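You operate a simulated robot arm through the tools that you are given. There is no shell and no other tool.

Carry out the task below with a simulated robot arm. There is one attempt and no reset: what you move stays moved.

TASK
Replace the fan box's shim: draw it out, then push home the one matching the gap shown.
Fine: loosen the foot knob first and tighten it last. Where these are worked on the way, their far stop is far enough and under half their travel is too little: foot knob.

The check looks at the end state, three seconds after you hand in, the way a careful person would. Anything else that was tipped, shoved, dropped, spilled or broken makes it a failure.

THE ROBOT
A 7-joint arm with a fingered hand, fixed in place. Base frame: the origin is on the floor under the middle of its stand, x ahead of it, y to its left, z up; the work surface is at about z = 0.75. Readings come in m, degrees, newtons and seconds.
With the tool pointing down near the work surface it reaches from about 0.42 to 0.88 m from the base axis. Its first joint turns from -143.0 to 143.0 degrees. Payload 3 kg.
The tool frame sits at the grasp point between the pads (the TCP): z along the fingers, y along the line on which they close. The tips reach 0.026 m beyond it. The gripper opens to 0.148 m; its body begins 0.073 m behind the TCP. The gripper is a hand of 3 fingers: y runs from the thumb to the fingers, the wrist lies at [0, 0, -0.229] in the tool frame, and closing takes about 1.5 s.
Orientation is that of the tool frame in the base frame, as a unit quaternion [x, y, z, w]. With the fingers straight down and closing along the base's y, the tool's x points along the base's -x, its y along +y and its z along -z.

THE INTERFACE
- The arm moves only by the tool servo_tool. Its argument "plan" is a list of rows, each an object of numbers (a shift or turn left out is 0, a gripper value left out holds the last): "dx", "dy", "dz": the shift along the tool's x, y, z in m; "wx", "wy", "wz": the turn, a rotation vector about the tool's x, y, z in degrees. In form: [{"dx": .., "dy": .., "dz": .., "wx": .., "wy": .., "wz": ..}, ...]. A call has 1 to 20 rows; each row shifts and turns the commanded pose from where the row before left it, along the tool's axes as they then stand. "jaw" is the finger opening in m, from 0 to 0.148, set as the call begins (left out, the last holds). Rows are played at 5 a second. More than 0.05 m and 8.6 degrees between two rows, or a gripper value outside its range, and nothing of the call is played. Where a pose cannot be reached the arm comes as near as it can. A force on the tool above 40 N (or 10 N above the force at the start of the call, whichever is more), or a blocked arm, ends the call early, and 0.2 s more pass. Each finger travels about 0.153 m/s and halts on what it meets, pressing with about 24 N; the grip force reading is that of the motor and also rises with nothing between the fingers. The clock runs only during rows and for 0.2 s after the last one: add rows that do not move to give the fingers time. It gives the time, the measured TCP pose, the force on the tool (base axes), the opening and the grip force at its end, in the units of the frame above (readings bear some noise), with the torque about the TCP (base axes, N m) and any sound that the robot's microphone picked up, and new pictures: "pictures" is both (left out), scene, wrist or none.
- Cameras (640 x 400 px; columns grow to the right, rows downward): "scene" is fixed at [0.3926, -0.4973, 1.4729]; the picture's right is [0.84, -0.54, 0.00], its down [-0.30, -0.46, -0.84] and it looks along [0.46, 0.70, -0.54] (base axes); focal length 330 px, centre (320, 200). "wrist" rides on the gripper at [0.068, -0.039, -0.09] in the tool frame; the picture's right is [0.50, 0.87, 0.00], its down [-0.66, 0.38, -0.65] and it looks along [-0.57, 0.33, 0.76] (tool axes); focal length 222 px, centre (320, 200). There is no depth. A picture from a camera that has moved, and an enlarged one, comes with that camera's place and axes in the base frame and with its lens. The place of the scene camera against the robot may be out by one fixed shift of up to 0.012 m in any direction.
- move_column(by): slides the trunk up (or, below 0, down) by that many m; the arm rides with it, the base frame stays. It gives what a move gives, with no picture.
- set_grasp(shape): the hand has 3 fingers and takes this shape, open, in about a second: jaw (thumb against the fingers, like two jaws); tri (thumb and two fingers); tip (a fingertip pinch); poke (one finger out to press); point (the index stretched); flat (the hand flat); cup (the hand cupped); fist (a fist). The gripper value then closes the fingers along that shape, each until it touches; the sizes above hold for jaw. It gives what a move gives, with no picture.
- inspect(camera, box): a new picture of the part [left, top, right, bottom] of that camera's present view, enlarged. It takes no simulated time.
- job_done(): hands the job in; it is judged then, once.

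Places have to be worked out from the pictures, the camera data and where the tool is seen. Open the gripper and draw the arm clear of the work before you hand the job in, unless the task says otherwise.

The tools are called by a JSON object that holds its "api" and its "payload". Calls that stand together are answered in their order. servo_tool: Moves the arm, as the interface text tells. Its arguments: {"type":"object","properties":{"plan":{"type":"array","items":{"type":"object","properties":{"dx":{"type":"number"},"dy":{"type":"number"},"dz":{"type":"number"},"wx":{"type":"number"},"wy":{"type":"number"},"wz":{"type":"number"}}}},"jaw":{"type":"number"},"pictures":{"type":"string","enum":["both","scene","wrist","none"]}},"required":["plan"]} The other tools are called the same way: move_column (by) moves the trunk up or down; set_grasp (shape) gives the hand a shape; inspect (camera, box) takes an enlarged picture of a part of a camera's view; job_done () hands the job in.

At the start:

```text
time: 0.0
ee_pos: [0.9038, -0.0554, 1.0608]
tool_rot: [0.001, 1.0, 0.0, 0.0]
ft_force: [-0.1, 0.0, -0.7]
wrist_torque: [0.0, 0.02, 0.02]
width: 0.1481
finger_force: 0.2
shape: jaw
trunk travel left (down, up): [-0.625, 0.265]
```

scene: 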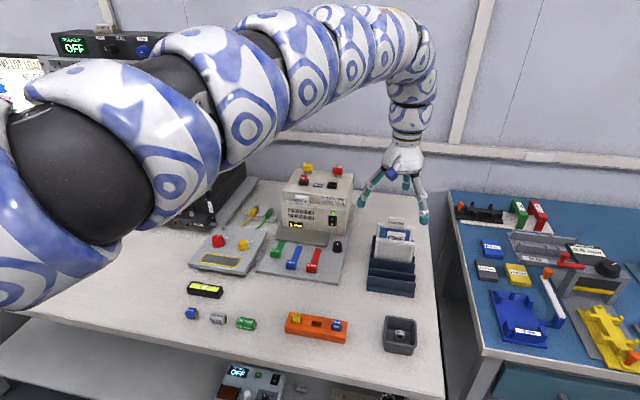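
wrist: 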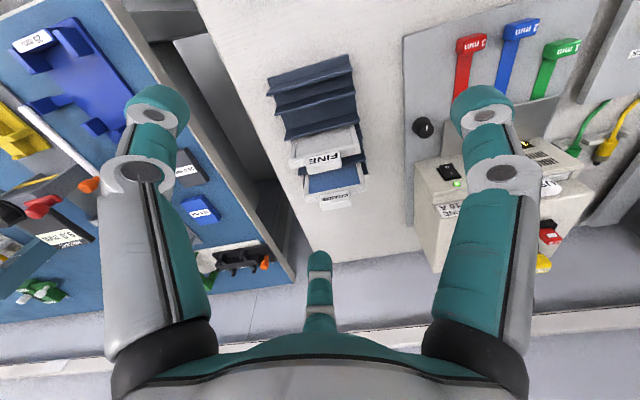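

The scene shows a main bench with a fan box, a card rack and other items. I'll enlarge several parts of the views first.

{"api": "inspect", "payload": {"camera": "scene", "box": [180, 150, 360, 280]}}

{"api": "inspect", "payload": {"camera": "scene", "box": [340, 190, 460, 310]}}

{"api": "inspect", "payload": {"camera": "scene", "box": [440, 190, 640, 380]}}

{"api": "inspect", "payload": {"camera": "scene", "box": [160, 260, 440, 400]}}

{"api": "inspect", "payload": {"camera": "scene", "box": [0, 20, 180, 120]}}

{"api": "inspect", "payload": {"camera": "wrist", "box": [230, 40, 400, 220]}}

{"api": "inspect", "payload": {"camera": "wrist", "box": [390, 0, 640, 280]}}

{"api": "inspect", "payload": {"camera": "wrist", "box": [0, 0, 300, 320]}}

```text
3.08 times, centred on (270, 215) of scene
camera zoom: at [0.3926, -0.4973, 1.4729], right [0.84, -0.54, 0.0], down [-0.3, -0.46, -0.84], along [0.46, 0.7, -0.54], focal length 1015 px, centre (474, 154)
```

zoom: 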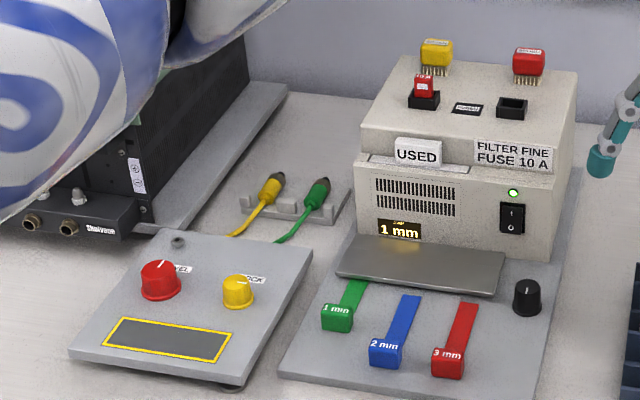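

```text
3.33 times, centred on (400, 250) of scene
camera zoom: at [0.3926, -0.4973, 1.4729], right [0.84, -0.54, 0.0], down [-0.3, -0.46, -0.84], along [0.46, 0.7, -0.54], focal length 1099 px, centre (53, 33)
```

zoom: 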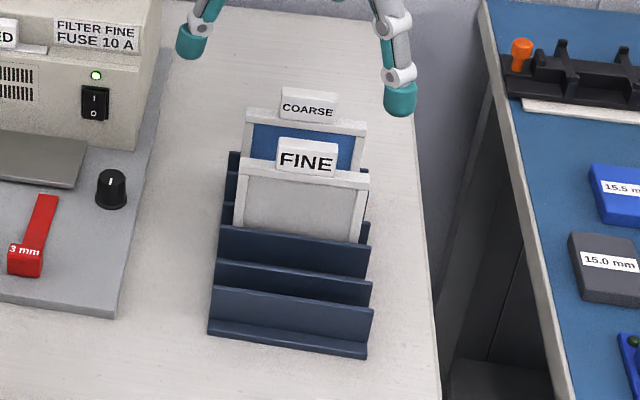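

```text
2.11 times, centred on (540, 285) of scene
camera zoom: at [0.3926, -0.4973, 1.4729], right [0.84, -0.54, 0.0], down [-0.3, -0.46, -0.84], along [0.46, 0.7, -0.54], focal length 694 px, centre (-143, 21)
```

zoom: 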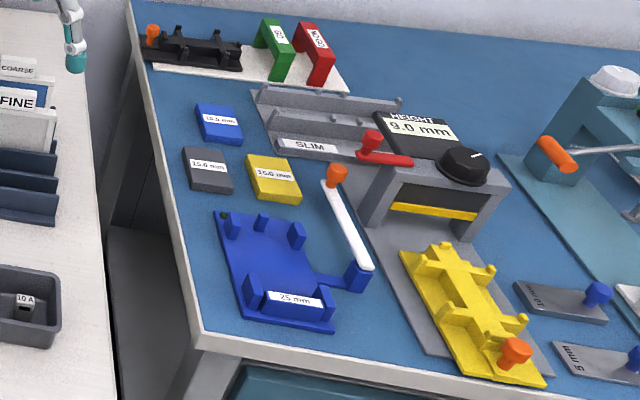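

```text
2.29 times, centred on (300, 330) of scene
camera zoom: at [0.3926, -0.4973, 1.4729], right [0.84, -0.54, 0.0], down [-0.3, -0.46, -0.84], along [0.46, 0.7, -0.54], focal length 754 px, centre (366, -97)
```

zoom: 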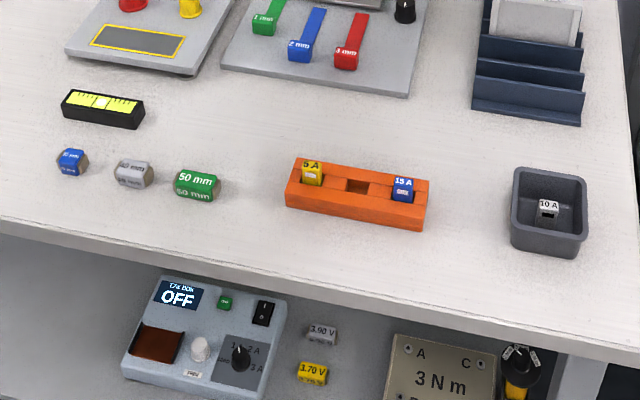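

```text
3.56 times, centred on (90, 70) of scene
camera zoom: at [0.3926, -0.4973, 1.4729], right [0.84, -0.54, 0.0], down [-0.3, -0.46, -0.84], along [0.46, 0.7, -0.54], focal length 1173 px, centre (1138, 662)
```

zoom: 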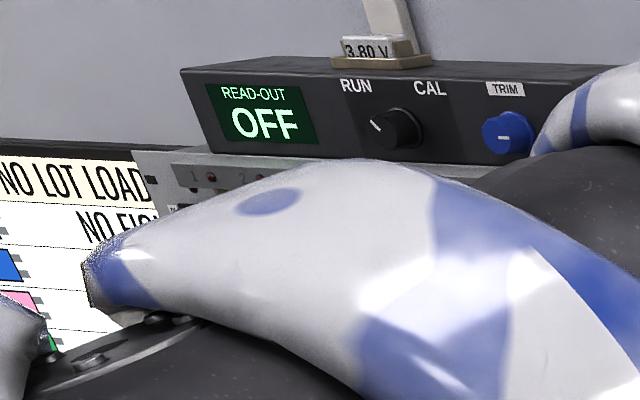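

```text
2.22 times, centred on (315, 130) of wrist
camera zoom: at [0.8354, -0.092, 1.1502], right [-0.5, 0.87, 0.0], down [0.66, 0.38, 0.65], along [0.57, 0.33, -0.76], focal length 494 px, centre (331, 356)
```

zoom: 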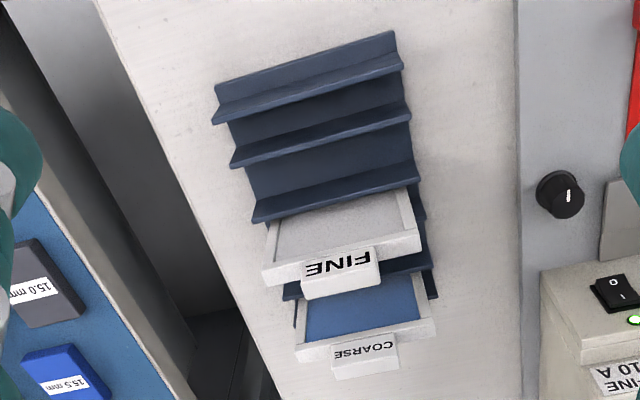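

```text
1.43 times, centred on (515, 140) of wrist
camera zoom: at [0.8354, -0.092, 1.1502], right [-0.5, 0.87, 0.0], down [0.66, 0.38, 0.65], along [0.57, 0.33, -0.76], focal length 317 px, centre (41, 286)
```

zoom: 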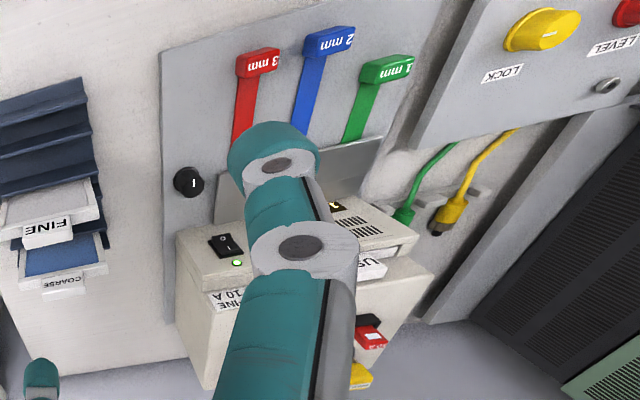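

```text
1.25 times, centred on (150, 160) of wrist
camera zoom: at [0.8354, -0.092, 1.1502], right [-0.5, 0.87, 0.0], down [0.66, 0.38, 0.65], along [0.57, 0.33, -0.76], focal length 278 px, centre (532, 250)
```

zoom: 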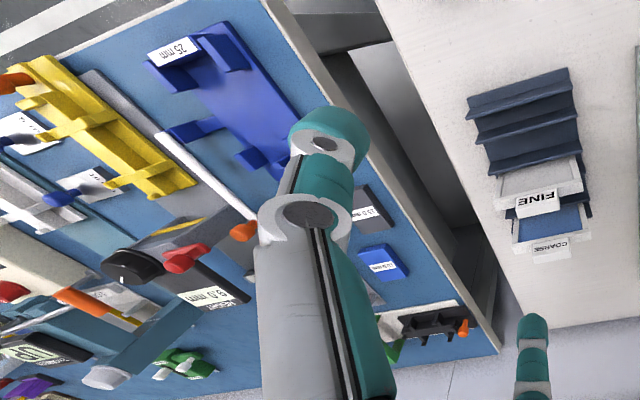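

I see the fan box with a "GAP 1 mm" display, three handled shims (1, 2, 3 mm) and a black foot knob. I'll zoom in tighter on these.

{"api": "inspect", "payload": {"camera": "scene", "box": [255, 215, 345, 275]}}

{"api": "inspect", "payload": {"camera": "scene", "box": [280, 160, 360, 220]}}

{"api": "inspect", "payload": {"camera": "scene", "box": [320, 225, 350, 260]}}

{"api": "inspect", "payload": {"camera": "scene", "box": [280, 205, 345, 245]}}

{"api": "inspect", "payload": {"camera": "wrist", "box": [400, 10, 600, 150]}}

```text
6.67 times, centred on (300, 245) of scene
camera zoom: at [0.3926, -0.4973, 1.4729], right [0.84, -0.54, 0.0], down [-0.3, -0.46, -0.84], along [0.46, 0.7, -0.54], focal length 2199 px, centre (453, -100)
```

zoom: 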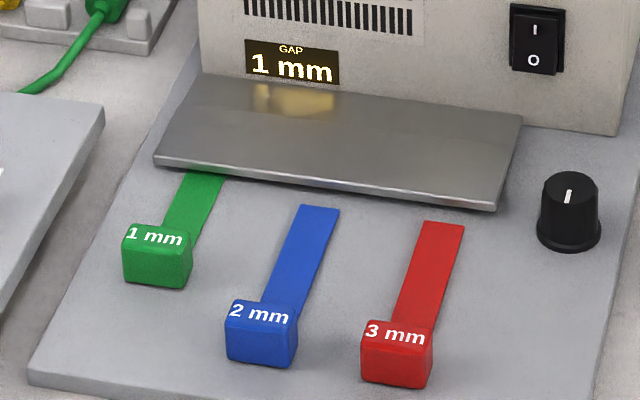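

```text
6.67 times, centred on (320, 190) of scene
camera zoom: at [0.3926, -0.4973, 1.4729], right [0.84, -0.54, 0.0], down [-0.3, -0.46, -0.84], along [0.46, 0.7, -0.54], focal length 2199 px, centre (320, 267)
```

zoom: 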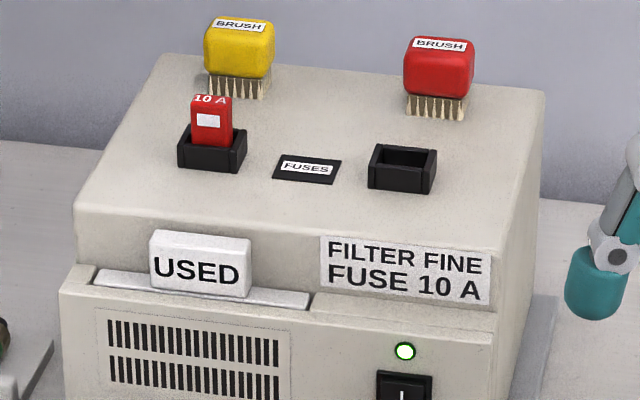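

```text
11.43 times, centred on (335, 242) of scene
camera zoom: at [0.3926, -0.4973, 1.4729], right [0.84, -0.54, 0.0], down [-0.3, -0.46, -0.84], along [0.46, 0.7, -0.54], focal length 3770 px, centre (149, -286)
```

zoom: 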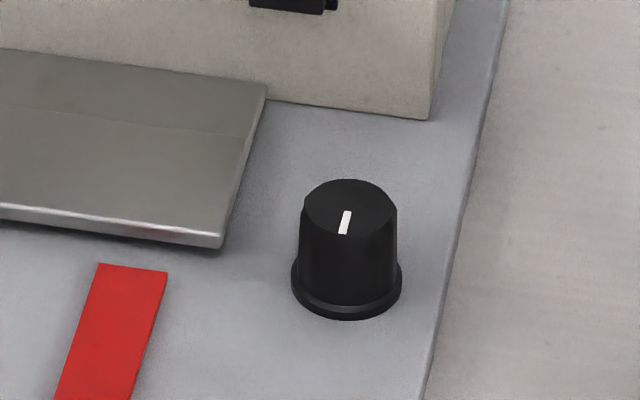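

```text
9.85 times, centred on (312, 225) of scene
camera zoom: at [0.3926, -0.4973, 1.4729], right [0.84, -0.54, 0.0], down [-0.3, -0.46, -0.84], along [0.46, 0.7, -0.54], focal length 3248 px, centre (394, -46)
```

zoom: 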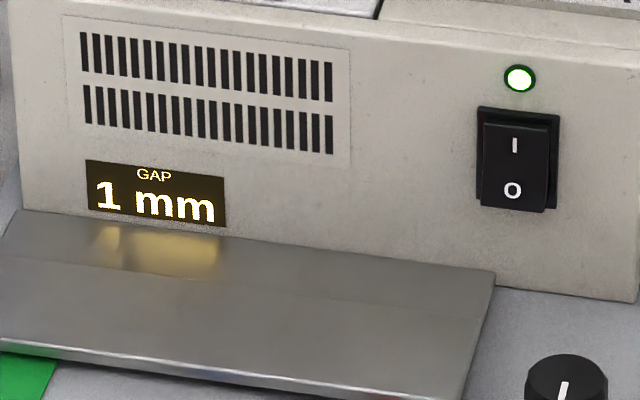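

```text
2.86 times, centred on (500, 80) of wrist
camera zoom: at [0.8354, -0.092, 1.1502], right [-0.5, 0.87, 0.0], down [0.66, 0.38, 0.65], along [0.57, 0.33, -0.76], focal length 635 px, centre (-194, 543)
```

zoom: 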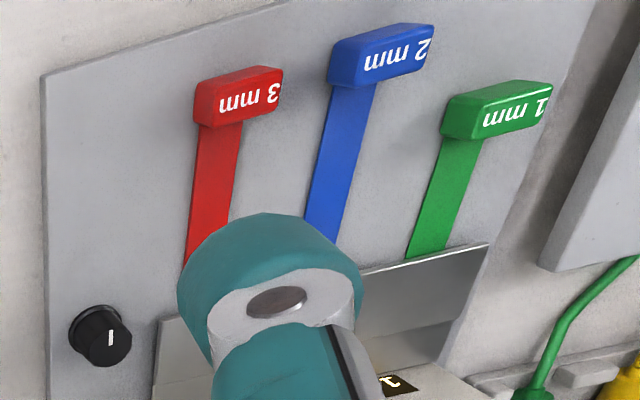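

The display reads GAP 1 mm. Green (1 mm) is partly under the lid, and blue and red are parked in front. I'll loosen the knob first to see whether the reading changes. While still high up, I'll test how the hand shapes close.

{"api": "set_grasp", "payload": {"shape": "tri"}}

{"api": "servo_tool", "payload": {"plan": [{"dx": 0.0}, {"dx": 0.0}, {"dx": 0.0}, {"dx": 0.0}, {"dx": 0.0}, {"dx": 0.0}], "jaw": 0.03, "pictures": "both"}}

```text
time: 0.9
ee_pos: [0.9026, -0.0553, 1.0609]
tool_rot: [0.0, 1.0, 0.0, 0.0]
ft_force: [-0.3, -0.3, 0.3]
wrist_torque: [-0.02, 0.01, 0.03]
width: 0.1479
finger_force: 0.1
shape: tri
trunk travel left (down, up): [-0.625, 0.265]
```

```text
time: 2.3
ee_pos: [0.9036, -0.0544, 1.0608]
tool_rot: [0.0, 1.0, 0.0, 0.0]
ft_force: [0.0, 1.2, -0.1]
wrist_torque: [-0.02, 0.01, 0.02]
width: 0.0304
finger_force: 0.0
shape: tri
trunk travel left (down, up): [-0.625, 0.265]
camera wrist: at [0.8354, -0.092, 1.1502], right [-0.5, 0.87, 0.0], down [0.66, 0.38, 0.65], along [0.57, 0.33, -0.76], focal length 222 px, centre (320, 200)
```

scene: 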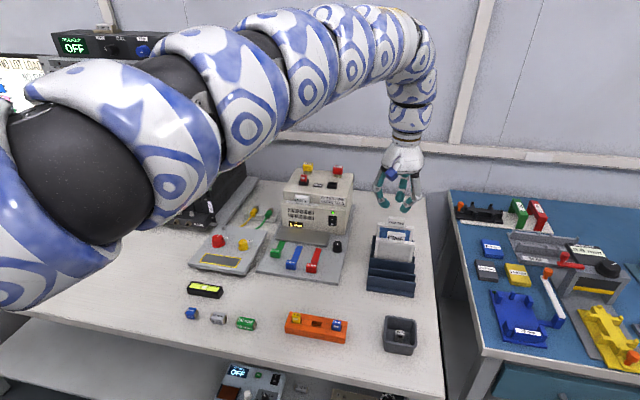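
wrist: 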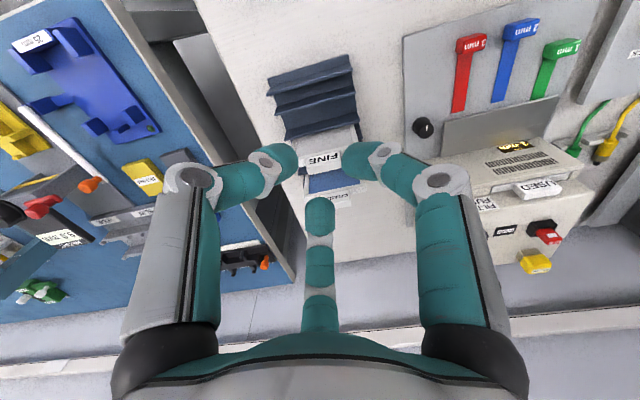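

In "tri" at 0.03 the three tips surround the centre. I'll compare it with "tip" and "jaw" at the same opening.

{"api": "inspect", "payload": {"camera": "scene", "box": [360, 130, 440, 220]}}

{"api": "set_grasp", "payload": {"shape": "tip"}}

{"api": "servo_tool", "payload": {"plan": [{"dx": 0.0}, {"dx": 0.0}, {"dx": 0.0}, {"dx": 0.0}, {"dx": 0.0}, {"dx": 0.0}], "jaw": 0.03, "pictures": "wrist"}}

{"api": "inspect", "payload": {"camera": "scene", "box": [360, 130, 440, 220]}}

{"api": "set_grasp", "payload": {"shape": "jaw"}}

{"api": "servo_tool", "payload": {"plan": [{"dx": 0.0}, {"dx": 0.0}, {"dx": 0.0}, {"dx": 0.0}, {"dx": 0.0}, {"dx": 0.0}], "jaw": 0.03, "pictures": "wrist"}}

{"api": "inspect", "payload": {"camera": "scene", "box": [360, 130, 440, 220]}}

```text
4.44 times, centred on (400, 175) of scene
camera zoom: at [0.3926, -0.4973, 1.4729], right [0.84, -0.54, 0.0], down [-0.3, -0.46, -0.84], along [0.46, 0.7, -0.54], focal length 1466 px, centre (-36, 311)
```

zoom: 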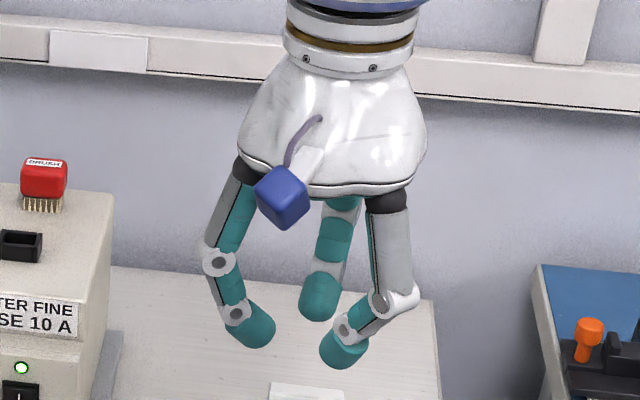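

```text
time: 3.2
ee_pos: [0.9029, -0.0541, 1.0598]
tool_rot: [0.0, 1.0, 0.0, 0.0]
ft_force: [0.0, 0.8, -0.1]
wrist_torque: [0.0, 0.0, -0.02]
width: 0.1477
finger_force: 0.0
shape: tip
trunk travel left (down, up): [-0.625, 0.265]
```

```text
time: 4.6
ee_pos: [0.9032, -0.0537, 1.0597]
tool_rot: [0.0, 1.0, 0.0, 0.001]
ft_force: [-0.4, 0.4, 1.2]
wrist_torque: [0.03, -0.05, -0.02]
width: 0.0304
finger_force: 0.2
shape: tip
trunk travel left (down, up): [-0.625, 0.265]
camera wrist: at [0.8353, -0.092, 1.1502], right [-0.5, 0.87, 0.0], down [0.66, 0.38, 0.65], along [0.57, 0.33, -0.76], focal length 222 px, centre (320, 200)
```

wrist: 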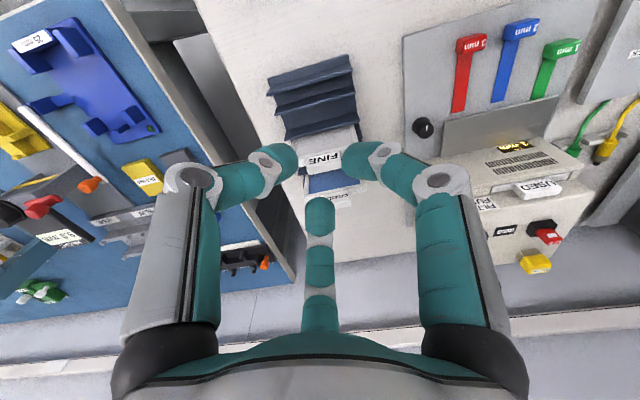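

```text
4.44 times, centred on (400, 175) of scene
camera zoom: at [0.3926, -0.4973, 1.4729], right [0.84, -0.54, 0.0], down [-0.3, -0.46, -0.84], along [0.46, 0.7, -0.54], focal length 1466 px, centre (-36, 311)
```

zoom: 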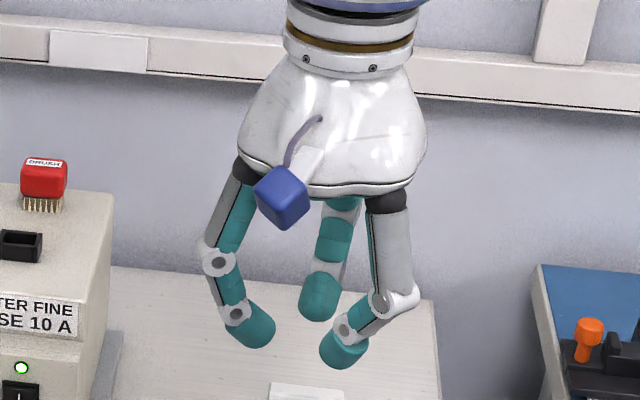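

```text
time: 5.5
ee_pos: [0.9034, -0.0533, 1.0605]
tool_rot: [0.0, 1.0, -0.001, 0.0]
ft_force: [-0.3, 0.3, -0.5]
wrist_torque: [0.04, 0.01, 0.0]
width: 0.148
finger_force: 0.1
shape: jaw
trunk travel left (down, up): [-0.625, 0.265]
```

```text
time: 6.9
ee_pos: [0.9036, -0.0549, 1.0608]
tool_rot: [0.0, 1.0, 0.001, 0.0]
ft_force: [0.0, -0.1, -0.9]
wrist_torque: [0.0, 0.0, -0.01]
width: 0.0304
finger_force: 0.0
shape: jaw
trunk travel left (down, up): [-0.625, 0.265]
camera wrist: at [0.8354, -0.092, 1.1502], right [-0.5, 0.87, 0.0], down [0.66, 0.38, 0.65], along [0.57, 0.33, -0.76], focal length 222 px, centre (320, 200)
```

wrist: 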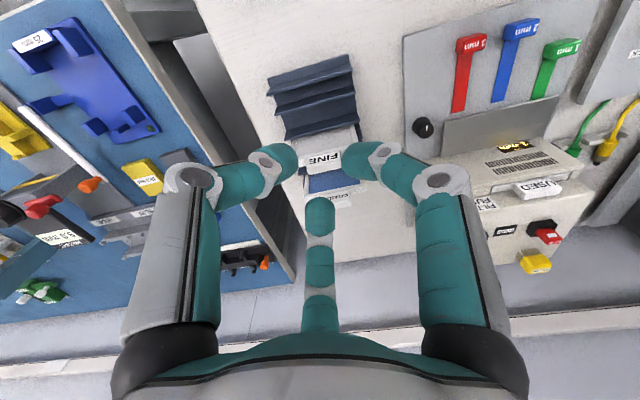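

```text
4.44 times, centred on (400, 175) of scene
camera zoom: at [0.3926, -0.4973, 1.4729], right [0.84, -0.54, 0.0], down [-0.3, -0.46, -0.84], along [0.46, 0.7, -0.54], focal length 1466 px, centre (-36, 311)
```

zoom: 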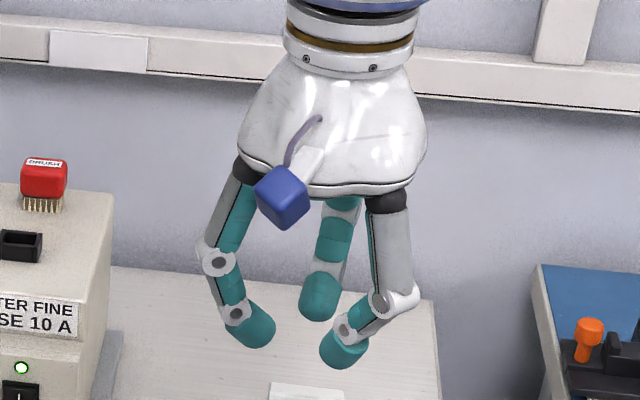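

All three grasp shapes close the same three-point way, which suits the knob. I estimate the knob at about (0.879, 0.140), so I move above it at this height.

{"api": "servo_tool", "payload": {"plan": [{"dx": 0.005, "dy": 0.03}, {"dx": 0.005, "dy": 0.035}, {"dx": 0.005, "dy": 0.035}, {"dx": 0.005, "dy": 0.035}, {"dx": 0.005, "dy": 0.03}, {"dy": 0.03}, {"dx": 0.0}], "jaw": 0.08, "pictures": "both"}}

```text
time: 8.5
ee_pos: [0.8769, 0.1405, 1.0612]
tool_rot: [-0.001, 1.0, 0.0, 0.0]
ft_force: [-0.1, 0.1, 0.3]
wrist_torque: [0.0, 0.04, -0.04]
width: 0.0796
finger_force: 0.0
shape: jaw
trunk travel left (down, up): [-0.625, 0.265]
camera wrist: at [0.8092, 0.1031, 1.1517], right [-0.5, 0.87, 0.0], down [0.66, 0.38, 0.65], along [0.57, 0.33, -0.76], focal length 222 px, centre (320, 200)
```

scene: 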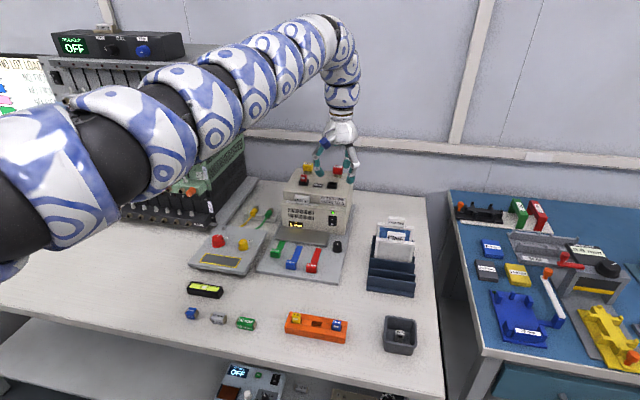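
wrist: 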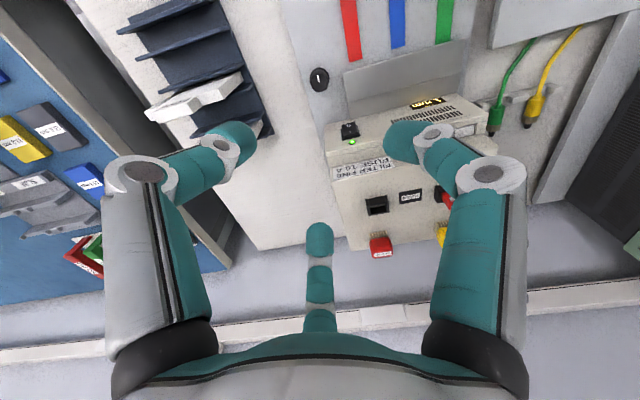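

The knob sits just where I estimated. I'll check the clearance to the fan box front from this viewpoint.

{"api": "inspect", "payload": {"camera": "wrist", "box": [270, 0, 510, 160]}}

{"api": "inspect", "payload": {"camera": "scene", "box": [250, 120, 370, 260]}}

```text
2.50 times, centred on (390, 80) of wrist
camera zoom: at [0.8092, 0.1031, 1.1517], right [-0.5, 0.87, 0.0], down [0.66, 0.38, 0.65], along [0.57, 0.33, -0.76], focal length 555 px, centre (145, 500)
```

zoom: 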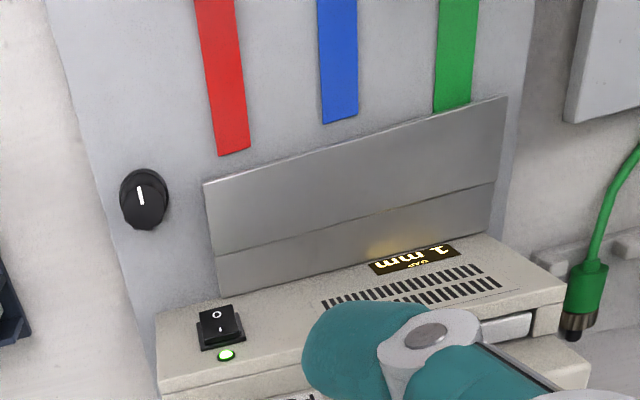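

```text
2.86 times, centred on (310, 190) of scene
camera zoom: at [0.3926, -0.4973, 1.4729], right [0.84, -0.54, 0.0], down [-0.3, -0.46, -0.84], along [0.46, 0.7, -0.54], focal length 942 px, centre (349, 229)
```

zoom: 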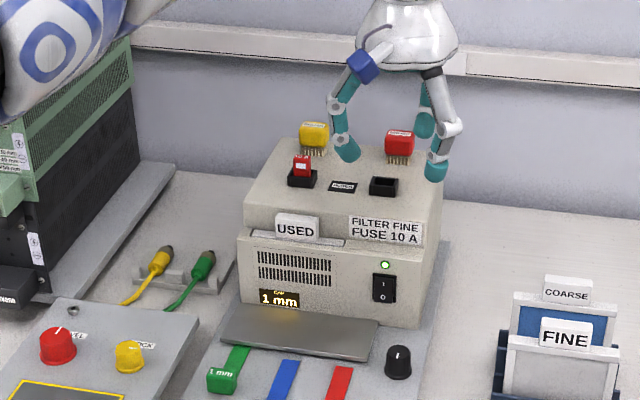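

The box front is about 8 cm behind the knob, which leaves enough clearance. I'll lower the trunk so the hand comes down above the knob.

{"api": "move_column", "payload": {"by": -0.18}}

{"api": "servo_tool", "payload": {"plan": [{"dx": 0.0}], "pictures": "both"}}

```text
time: 10.5
ee_pos: [0.876, 0.1407, 0.8826]
tool_rot: [0.0, 1.0, 0.0, 0.0]
ft_force: [-0.3, 0.0, 0.1]
wrist_torque: [0.01, 0.0, -0.01]
width: 0.0793
finger_force: 0.1
shape: jaw
trunk travel left (down, up): [-0.445, 0.445]
```

```text
time: 10.9
ee_pos: [0.8773, 0.1406, 0.8819]
tool_rot: [0.0, 1.0, 0.001, 0.001]
ft_force: [-0.2, -0.2, 0.3]
wrist_torque: [0.01, -0.02, -0.01]
width: 0.0796
finger_force: 0.0
shape: jaw
trunk travel left (down, up): [-0.445, 0.445]
camera wrist: at [0.8092, 0.1029, 0.9718], right [-0.5, 0.87, 0.0], down [0.66, 0.38, 0.65], along [0.57, 0.33, -0.76], focal length 222 px, centre (320, 200)
```

scene: 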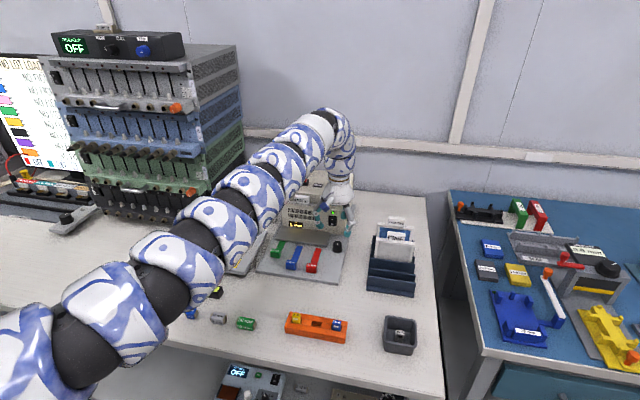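
wrist: 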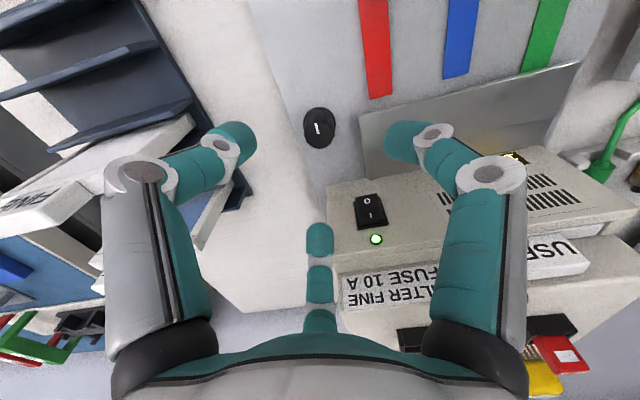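

The knob is centred below the hand at about (0.8755, 0.1404). I'll take a closer look at it and its pointer.

{"api": "inspect", "payload": {"camera": "wrist", "box": [270, 90, 370, 165]}}

{"api": "inspect", "payload": {"camera": "scene", "box": [300, 160, 380, 260]}}

```text
5.33 times, centred on (320, 128) of wrist
camera zoom: at [0.8092, 0.1029, 0.9718], right [-0.5, 0.87, 0.0], down [0.66, 0.38, 0.65], along [0.57, 0.33, -0.76], focal length 1185 px, centre (320, 587)
```

zoom: 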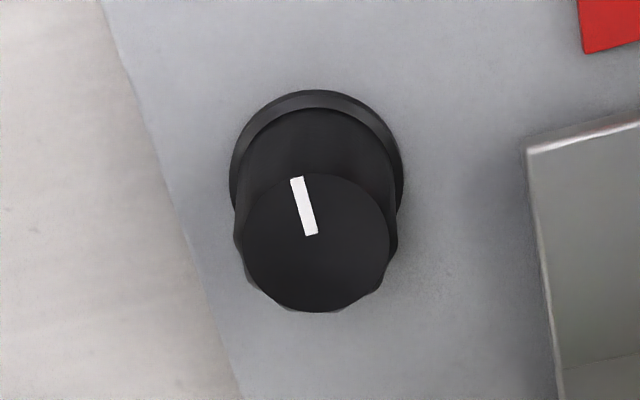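

```text
4.00 times, centred on (340, 210) of scene
camera zoom: at [0.3926, -0.4973, 1.4729], right [0.84, -0.54, 0.0], down [-0.3, -0.46, -0.84], along [0.46, 0.7, -0.54], focal length 1319 px, centre (240, 160)
```

zoom: 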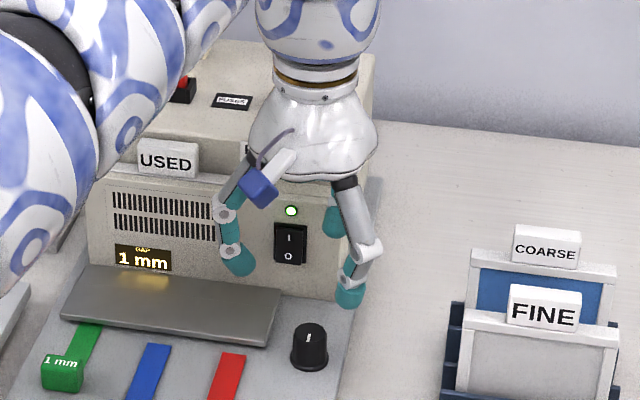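

The refined knob centre is about (0.8805, 0.144), with its top at z≈0.794. I shift there and lower the trunk until the tips are just above the knob top.

{"api": "servo_tool", "payload": {"plan": [{"dx": -0.002, "dy": 0.002}, {"dx": -0.0012, "dy": 0.0018}, {"dx": 0.0}], "jaw": 0.075, "pictures": "none"}}

{"api": "move_column", "payload": {"by": -0.058}}

{"api": "servo_tool", "payload": {"plan": [{"dx": 0.0}], "pictures": "both"}}

```text
time: 11.7
ee_pos: [0.8797, 0.1437, 0.8829]
tool_rot: [0.0, 1.0, 0.0, 0.0]
ft_force: [0.3, -0.8, 0.5]
wrist_torque: [0.0, 0.0, 0.01]
width: 0.0757
finger_force: 0.0
shape: jaw
trunk travel left (down, up): [-0.445, 0.445]
```

```text
time: 12.7
ee_pos: [0.8804, 0.1446, 0.8247]
tool_rot: [0.001, 1.0, 0.0, 0.0]
ft_force: [0.3, -0.5, 0.3]
wrist_torque: [0.0, -0.01, 0.01]
width: 0.0754
finger_force: 0.1
shape: jaw
trunk travel left (down, up): [-0.387, 0.503]
```

```text
time: 13.1
ee_pos: [0.8797, 0.145, 0.825]
tool_rot: [0.0, 1.0, 0.0, 0.0]
ft_force: [0.5, 0.4, -0.5]
wrist_torque: [-0.02, 0.02, 0.06]
width: 0.0756
finger_force: 0.0
shape: jaw
trunk travel left (down, up): [-0.387, 0.503]
camera wrist: at [0.8127, 0.1071, 0.9139], right [-0.5, 0.87, 0.0], down [0.66, 0.38, 0.65], along [0.57, 0.33, -0.76], focal length 222 px, centre (320, 200)
```

scene: 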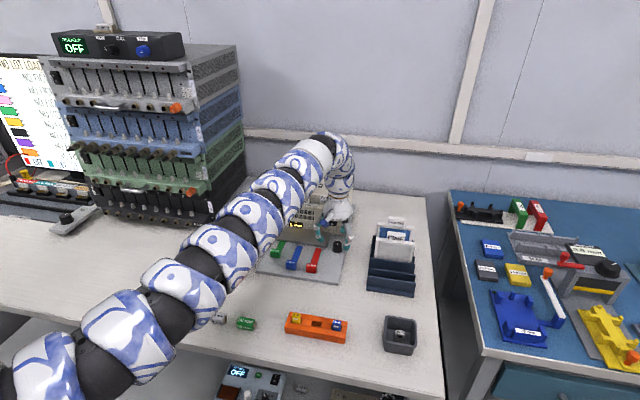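
wrist: 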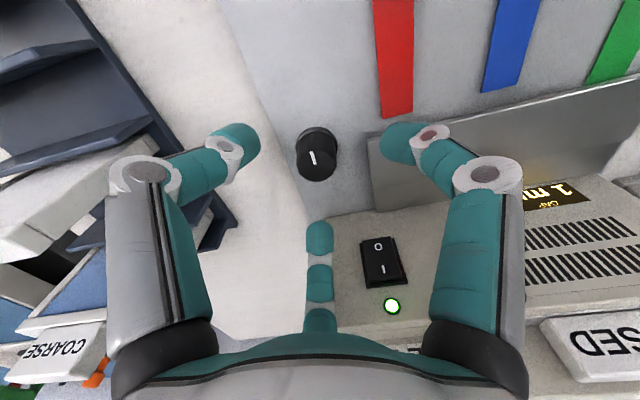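

The knob now lies between the three fingertips. I'll check the alignment closely before lowering.

{"api": "inspect", "payload": {"camera": "wrist", "box": [210, 90, 430, 260]}}

{"api": "inspect", "payload": {"camera": "scene", "box": [300, 190, 380, 260]}}

```text
2.35 times, centred on (320, 175) of wrist
camera zoom: at [0.8127, 0.1071, 0.9139], right [-0.5, 0.87, 0.0], down [0.66, 0.38, 0.65], along [0.57, 0.33, -0.76], focal length 523 px, centre (320, 259)
```

zoom: 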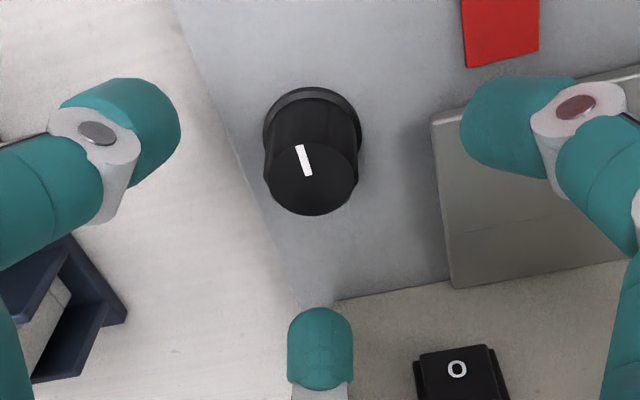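

```text
5.71 times, centred on (340, 225) of scene
camera zoom: at [0.3926, -0.4973, 1.4729], right [0.84, -0.54, 0.0], down [-0.3, -0.46, -0.84], along [0.46, 0.7, -0.54], focal length 1885 px, centre (206, 57)
```

zoom: 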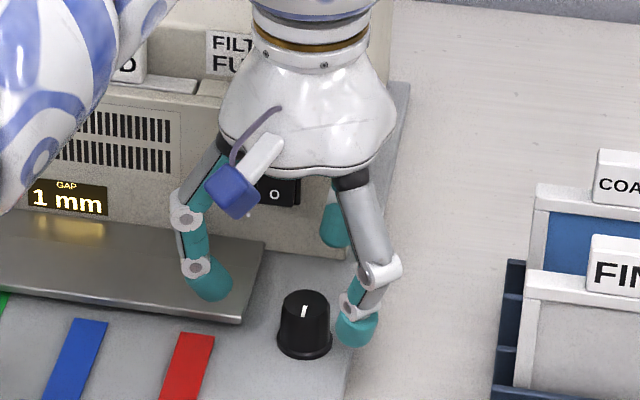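

The knob axis is within about 2–3 mm of the tool axis. I narrow the opening so the fingers clear the lid, nudge slightly, and descend about 25 mm around the knob.

{"api": "servo_tool", "payload": {"plan": [{"dx": 0.001, "dy": -0.0015}, {"dx": 0.0}, {"dz": 0.006}, {"dz": 0.007}, {"dz": 0.006}, {"dz": 0.006}, {"dx": 0.0}], "jaw": 0.055, "pictures": "both"}}

```text
time: 14.7
ee_pos: [0.8793, 0.1407, 0.7998]
tool_rot: [0.001, 1.0, 0.0, 0.0]
ft_force: [0.0, -0.4, -0.6]
wrist_torque: [0.02, 0.0, -0.02]
width: 0.0552
finger_force: 0.0
shape: jaw
trunk travel left (down, up): [-0.387, 0.503]
camera wrist: at [0.8119, 0.1048, 0.8891], right [-0.5, 0.87, 0.0], down [0.65, 0.38, 0.65], along [0.57, 0.33, -0.76], focal length 222 px, centre (320, 200)
```

scene: 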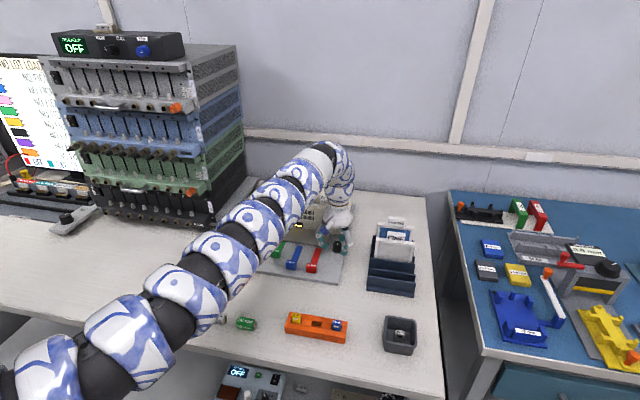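
wrist: 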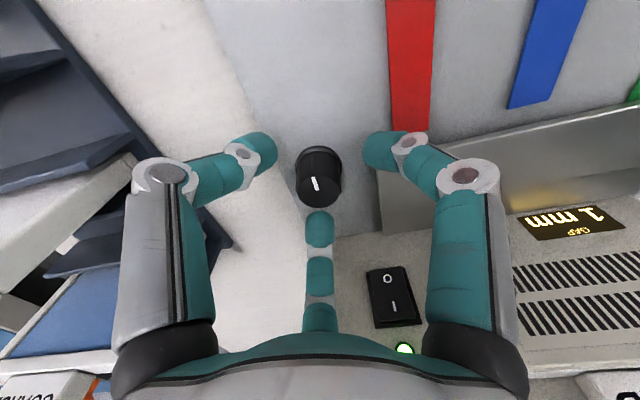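

I'm at grasp height with no contact. I'll look closely to check the centring before closing.

{"api": "inspect", "payload": {"camera": "wrist", "box": [240, 120, 400, 240]}}

{"api": "inspect", "payload": {"camera": "scene", "box": [300, 190, 380, 260]}}

```text
3.33 times, centred on (320, 180) of wrist
camera zoom: at [0.8119, 0.1048, 0.8891], right [-0.5, 0.87, 0.0], down [0.65, 0.38, 0.65], along [0.57, 0.33, -0.76], focal length 740 px, centre (320, 267)
```

zoom: 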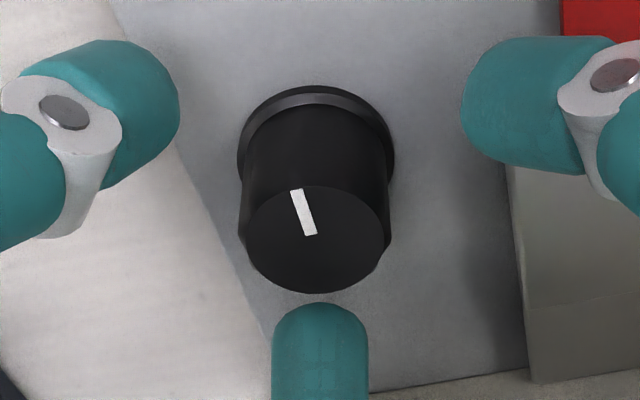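

```text
5.71 times, centred on (340, 225) of scene
camera zoom: at [0.3926, -0.4973, 1.4729], right [0.84, -0.54, 0.0], down [-0.3, -0.46, -0.84], along [0.46, 0.7, -0.54], focal length 1885 px, centre (206, 57)
```

zoom: 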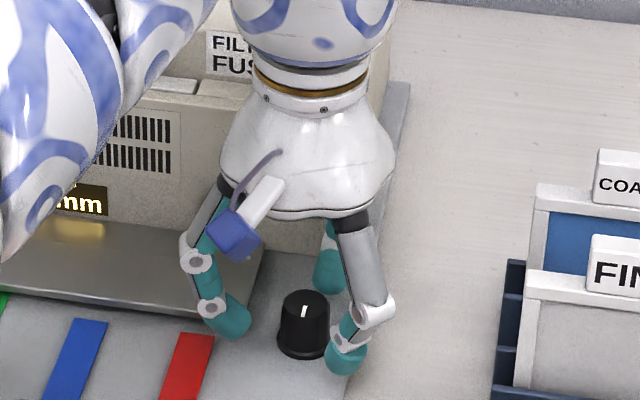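

The knob top sits at (318, 192), within a millimetre of the tool axis. I close on the knob.

{"api": "servo_tool", "payload": {"plan": [{"dx": 0.0}, {"dx": 0.0}, {"dx": 0.0}, {"dx": 0.0}], "jaw": 0.01, "pictures": "wrist"}}

{"api": "inspect", "payload": {"camera": "wrist", "box": [240, 120, 400, 240]}}

```text
time: 15.7
ee_pos: [0.8791, 0.1415, 0.8004]
tool_rot: [0.0, 1.0, -0.001, 0.0]
ft_force: [0.9, -1.4, 0.4]
wrist_torque: [-0.03, -0.07, 0.01]
width: 0.0167
finger_force: 24.1
shape: jaw
trunk travel left (down, up): [-0.387, 0.503]
camera wrist: at [0.8119, 0.1046, 0.889], right [-0.5, 0.87, 0.0], down [0.66, 0.38, 0.65], along [0.57, 0.33, -0.76], focal length 222 px, centre (320, 200)
```

wrist: 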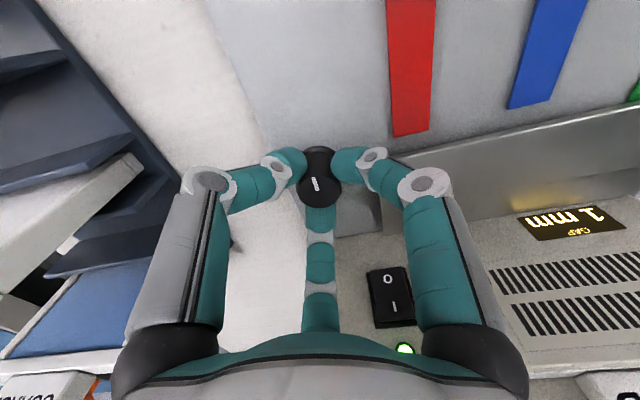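

```text
3.33 times, centred on (320, 180) of wrist
camera zoom: at [0.8119, 0.1046, 0.889], right [-0.5, 0.87, 0.0], down [0.66, 0.38, 0.65], along [0.57, 0.33, -0.76], focal length 740 px, centre (320, 267)
```

zoom: 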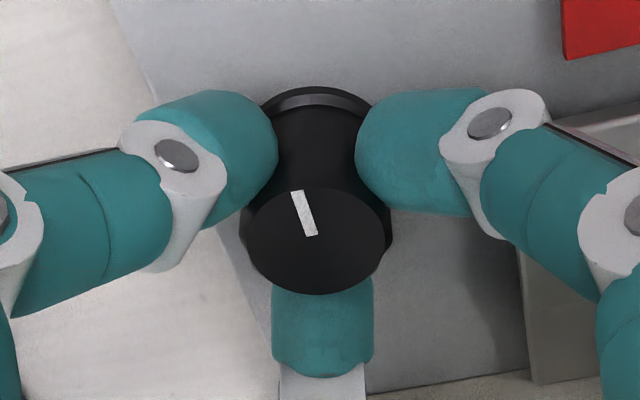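

The three fingers grip the knob evenly. I turn it counter-clockwise seen from above (negative wz) by 20° first, and read the torque.

{"api": "servo_tool", "payload": {"plan": [{"wz": -4}, {"wz": -4}, {"wz": -4}, {"wz": -4}, {"wz": -4}], "pictures": "both"}}

{"api": "inspect", "payload": {"camera": "wrist", "box": [240, 120, 400, 240]}}

{"api": "inspect", "payload": {"camera": "scene", "box": [300, 190, 380, 260]}}

```text
time: 16.9
ee_pos: [0.8798, 0.142, 0.7995]
tool_rot: [-0.174, 0.985, 0.0, 0.0]
ft_force: [4.7, -6.5, 2.8]
wrist_torque: [-0.13, -0.15, -0.02]
width: 0.0174
finger_force: 23.7
shape: jaw
trunk travel left (down, up): [-0.387, 0.503]
camera wrist: at [0.8292, 0.0836, 0.8889], right [-0.77, 0.64, 0.0], down [0.49, 0.58, 0.65], along [0.42, 0.5, -0.76], focal length 222 px, centre (320, 200)
```

scene: 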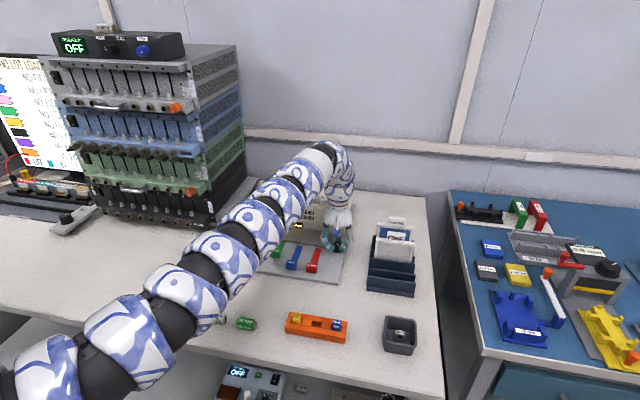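
wrist: 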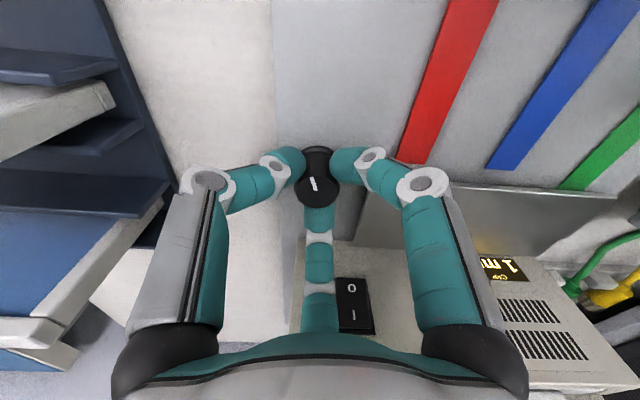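

```text
3.33 times, centred on (320, 180) of wrist
camera zoom: at [0.8292, 0.0836, 0.8889], right [-0.77, 0.64, 0.0], down [0.49, 0.58, 0.65], along [0.42, 0.5, -0.76], focal length 740 px, centre (320, 267)
```

zoom: 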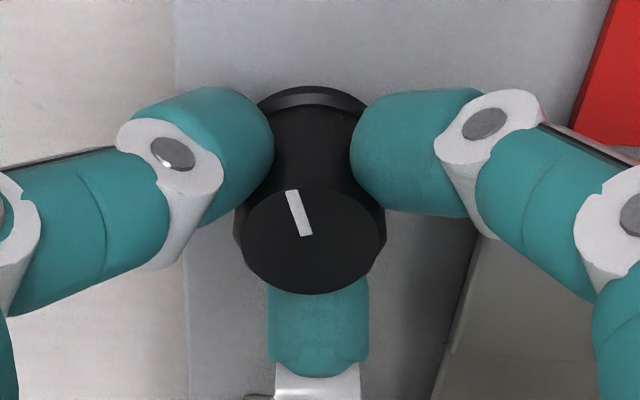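

```text
5.71 times, centred on (340, 225) of scene
camera zoom: at [0.3926, -0.4973, 1.4729], right [0.84, -0.54, 0.0], down [-0.3, -0.46, -0.84], along [0.46, 0.7, -0.54], focal length 1885 px, centre (206, 57)
```

zoom: 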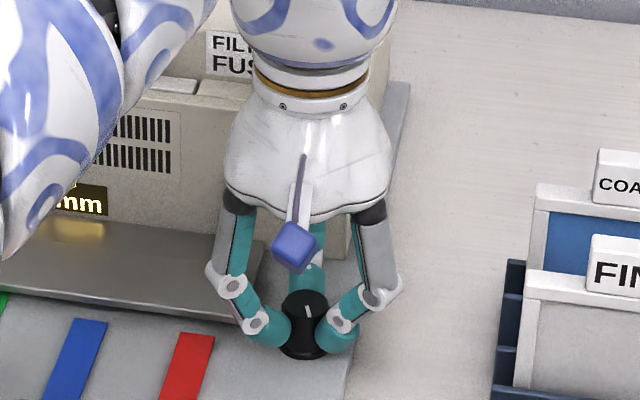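

The pointer stayed fixed relative to the fingers, so the knob turned 20° with little torque. I continue counter-clockwise while nudging to relieve the small side force.

{"api": "servo_tool", "payload": {"plan": [{"wz": -5, "dx": -0.0005, "dy": -0.0005}, {"wz": -5}, {"wz": -5}, {"wz": -5}, {"wz": -5}, {"wz": -5}, {"wz": -5}, {"wz": -5}], "pictures": "wrist"}}

{"api": "inspect", "payload": {"camera": "wrist", "box": [240, 120, 400, 240]}}

{"api": "inspect", "payload": {"camera": "scene", "box": [280, 190, 380, 260]}}

```text
time: 18.7
ee_pos: [0.8783, 0.1415, 0.8003]
tool_rot: [-0.501, 0.866, -0.001, 0.0]
ft_force: [6.9, -11.9, 4.0]
wrist_torque: [-0.28, -0.26, -0.02]
width: 0.0175
finger_force: 24.2
shape: jaw
trunk travel left (down, up): [-0.387, 0.503]
camera wrist: at [0.8803, 0.0651, 0.8888], right [-1.0, 0.0, 0.0], down [0.0, 0.76, 0.65], along [0.0, 0.65, -0.76], focal length 222 px, centre (320, 200)
```

wrist: 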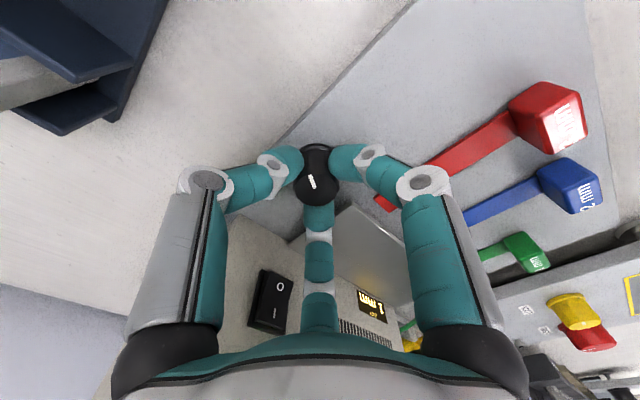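

```text
3.33 times, centred on (320, 180) of wrist
camera zoom: at [0.8803, 0.0651, 0.8888], right [-1.0, 0.0, 0.0], down [0.0, 0.76, 0.65], along [0.0, 0.65, -0.76], focal length 740 px, centre (320, 267)
```

zoom: 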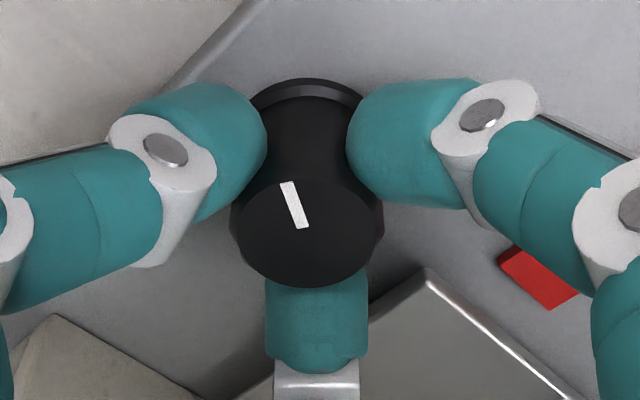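

```text
5.71 times, centred on (330, 225) of scene
camera zoom: at [0.3926, -0.4973, 1.4729], right [0.84, -0.54, 0.0], down [-0.3, -0.46, -0.84], along [0.46, 0.7, -0.54], focal length 1885 px, centre (263, 57)
```

zoom: 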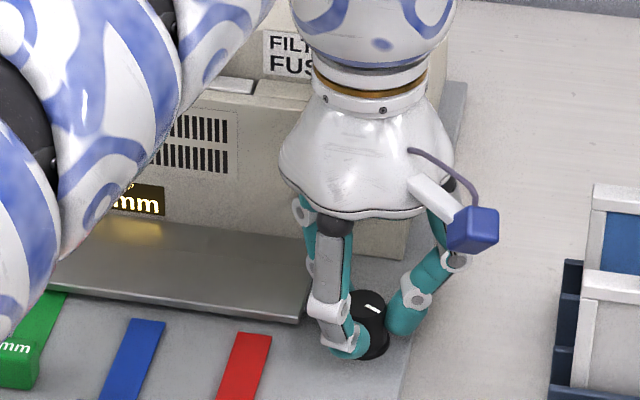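

The knob has followed through 60°. A side force of about 14 N is building, so I shift 2 mm to relieve it and keep turning.

{"api": "servo_tool", "payload": {"plan": [{"dx": 0.0012, "dy": -0.0018}, {"wz": -5}, {"wz": -5}, {"wz": -5}, {"wz": -5}, {"wz": -5}, {"wz": -5}], "pictures": "wrist"}}

{"api": "inspect", "payload": {"camera": "wrist", "box": [240, 120, 400, 240]}}

```text
time: 20.3
ee_pos: [0.8816, 0.1402, 0.7991]
tool_rot: [0.708, -0.706, 0.0, 0.0]
ft_force: [8.2, -3.8, 2.1]
wrist_torque: [-0.07, -0.24, -0.03]
width: 0.0177
finger_force: 23.6
shape: jaw
trunk travel left (down, up): [-0.387, 0.503]
camera wrist: at [0.9206, 0.0746, 0.8888], right [-0.86, -0.5, 0.0], down [-0.38, 0.65, 0.65], along [-0.33, 0.57, -0.76], focal length 222 px, centre (320, 200)
```

wrist: 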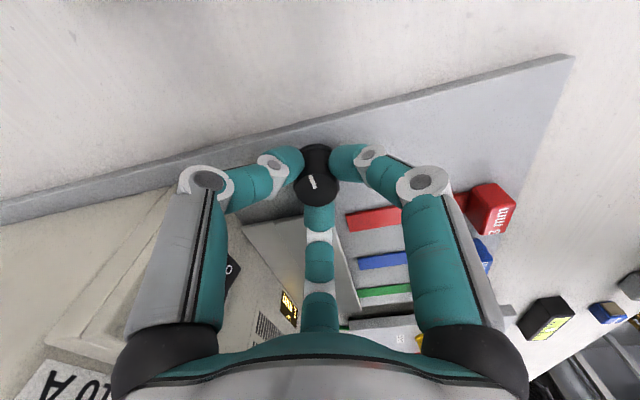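

```text
3.33 times, centred on (320, 180) of wrist
camera zoom: at [0.9206, 0.0746, 0.8888], right [-0.86, -0.5, 0.0], down [-0.38, 0.65, 0.65], along [-0.33, 0.57, -0.76], focal length 740 px, centre (320, 267)
```

zoom: 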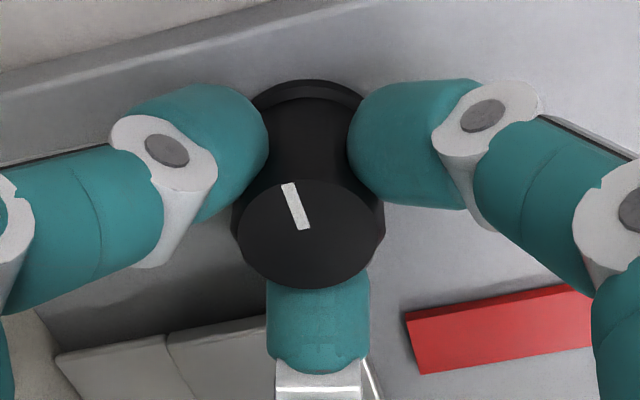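

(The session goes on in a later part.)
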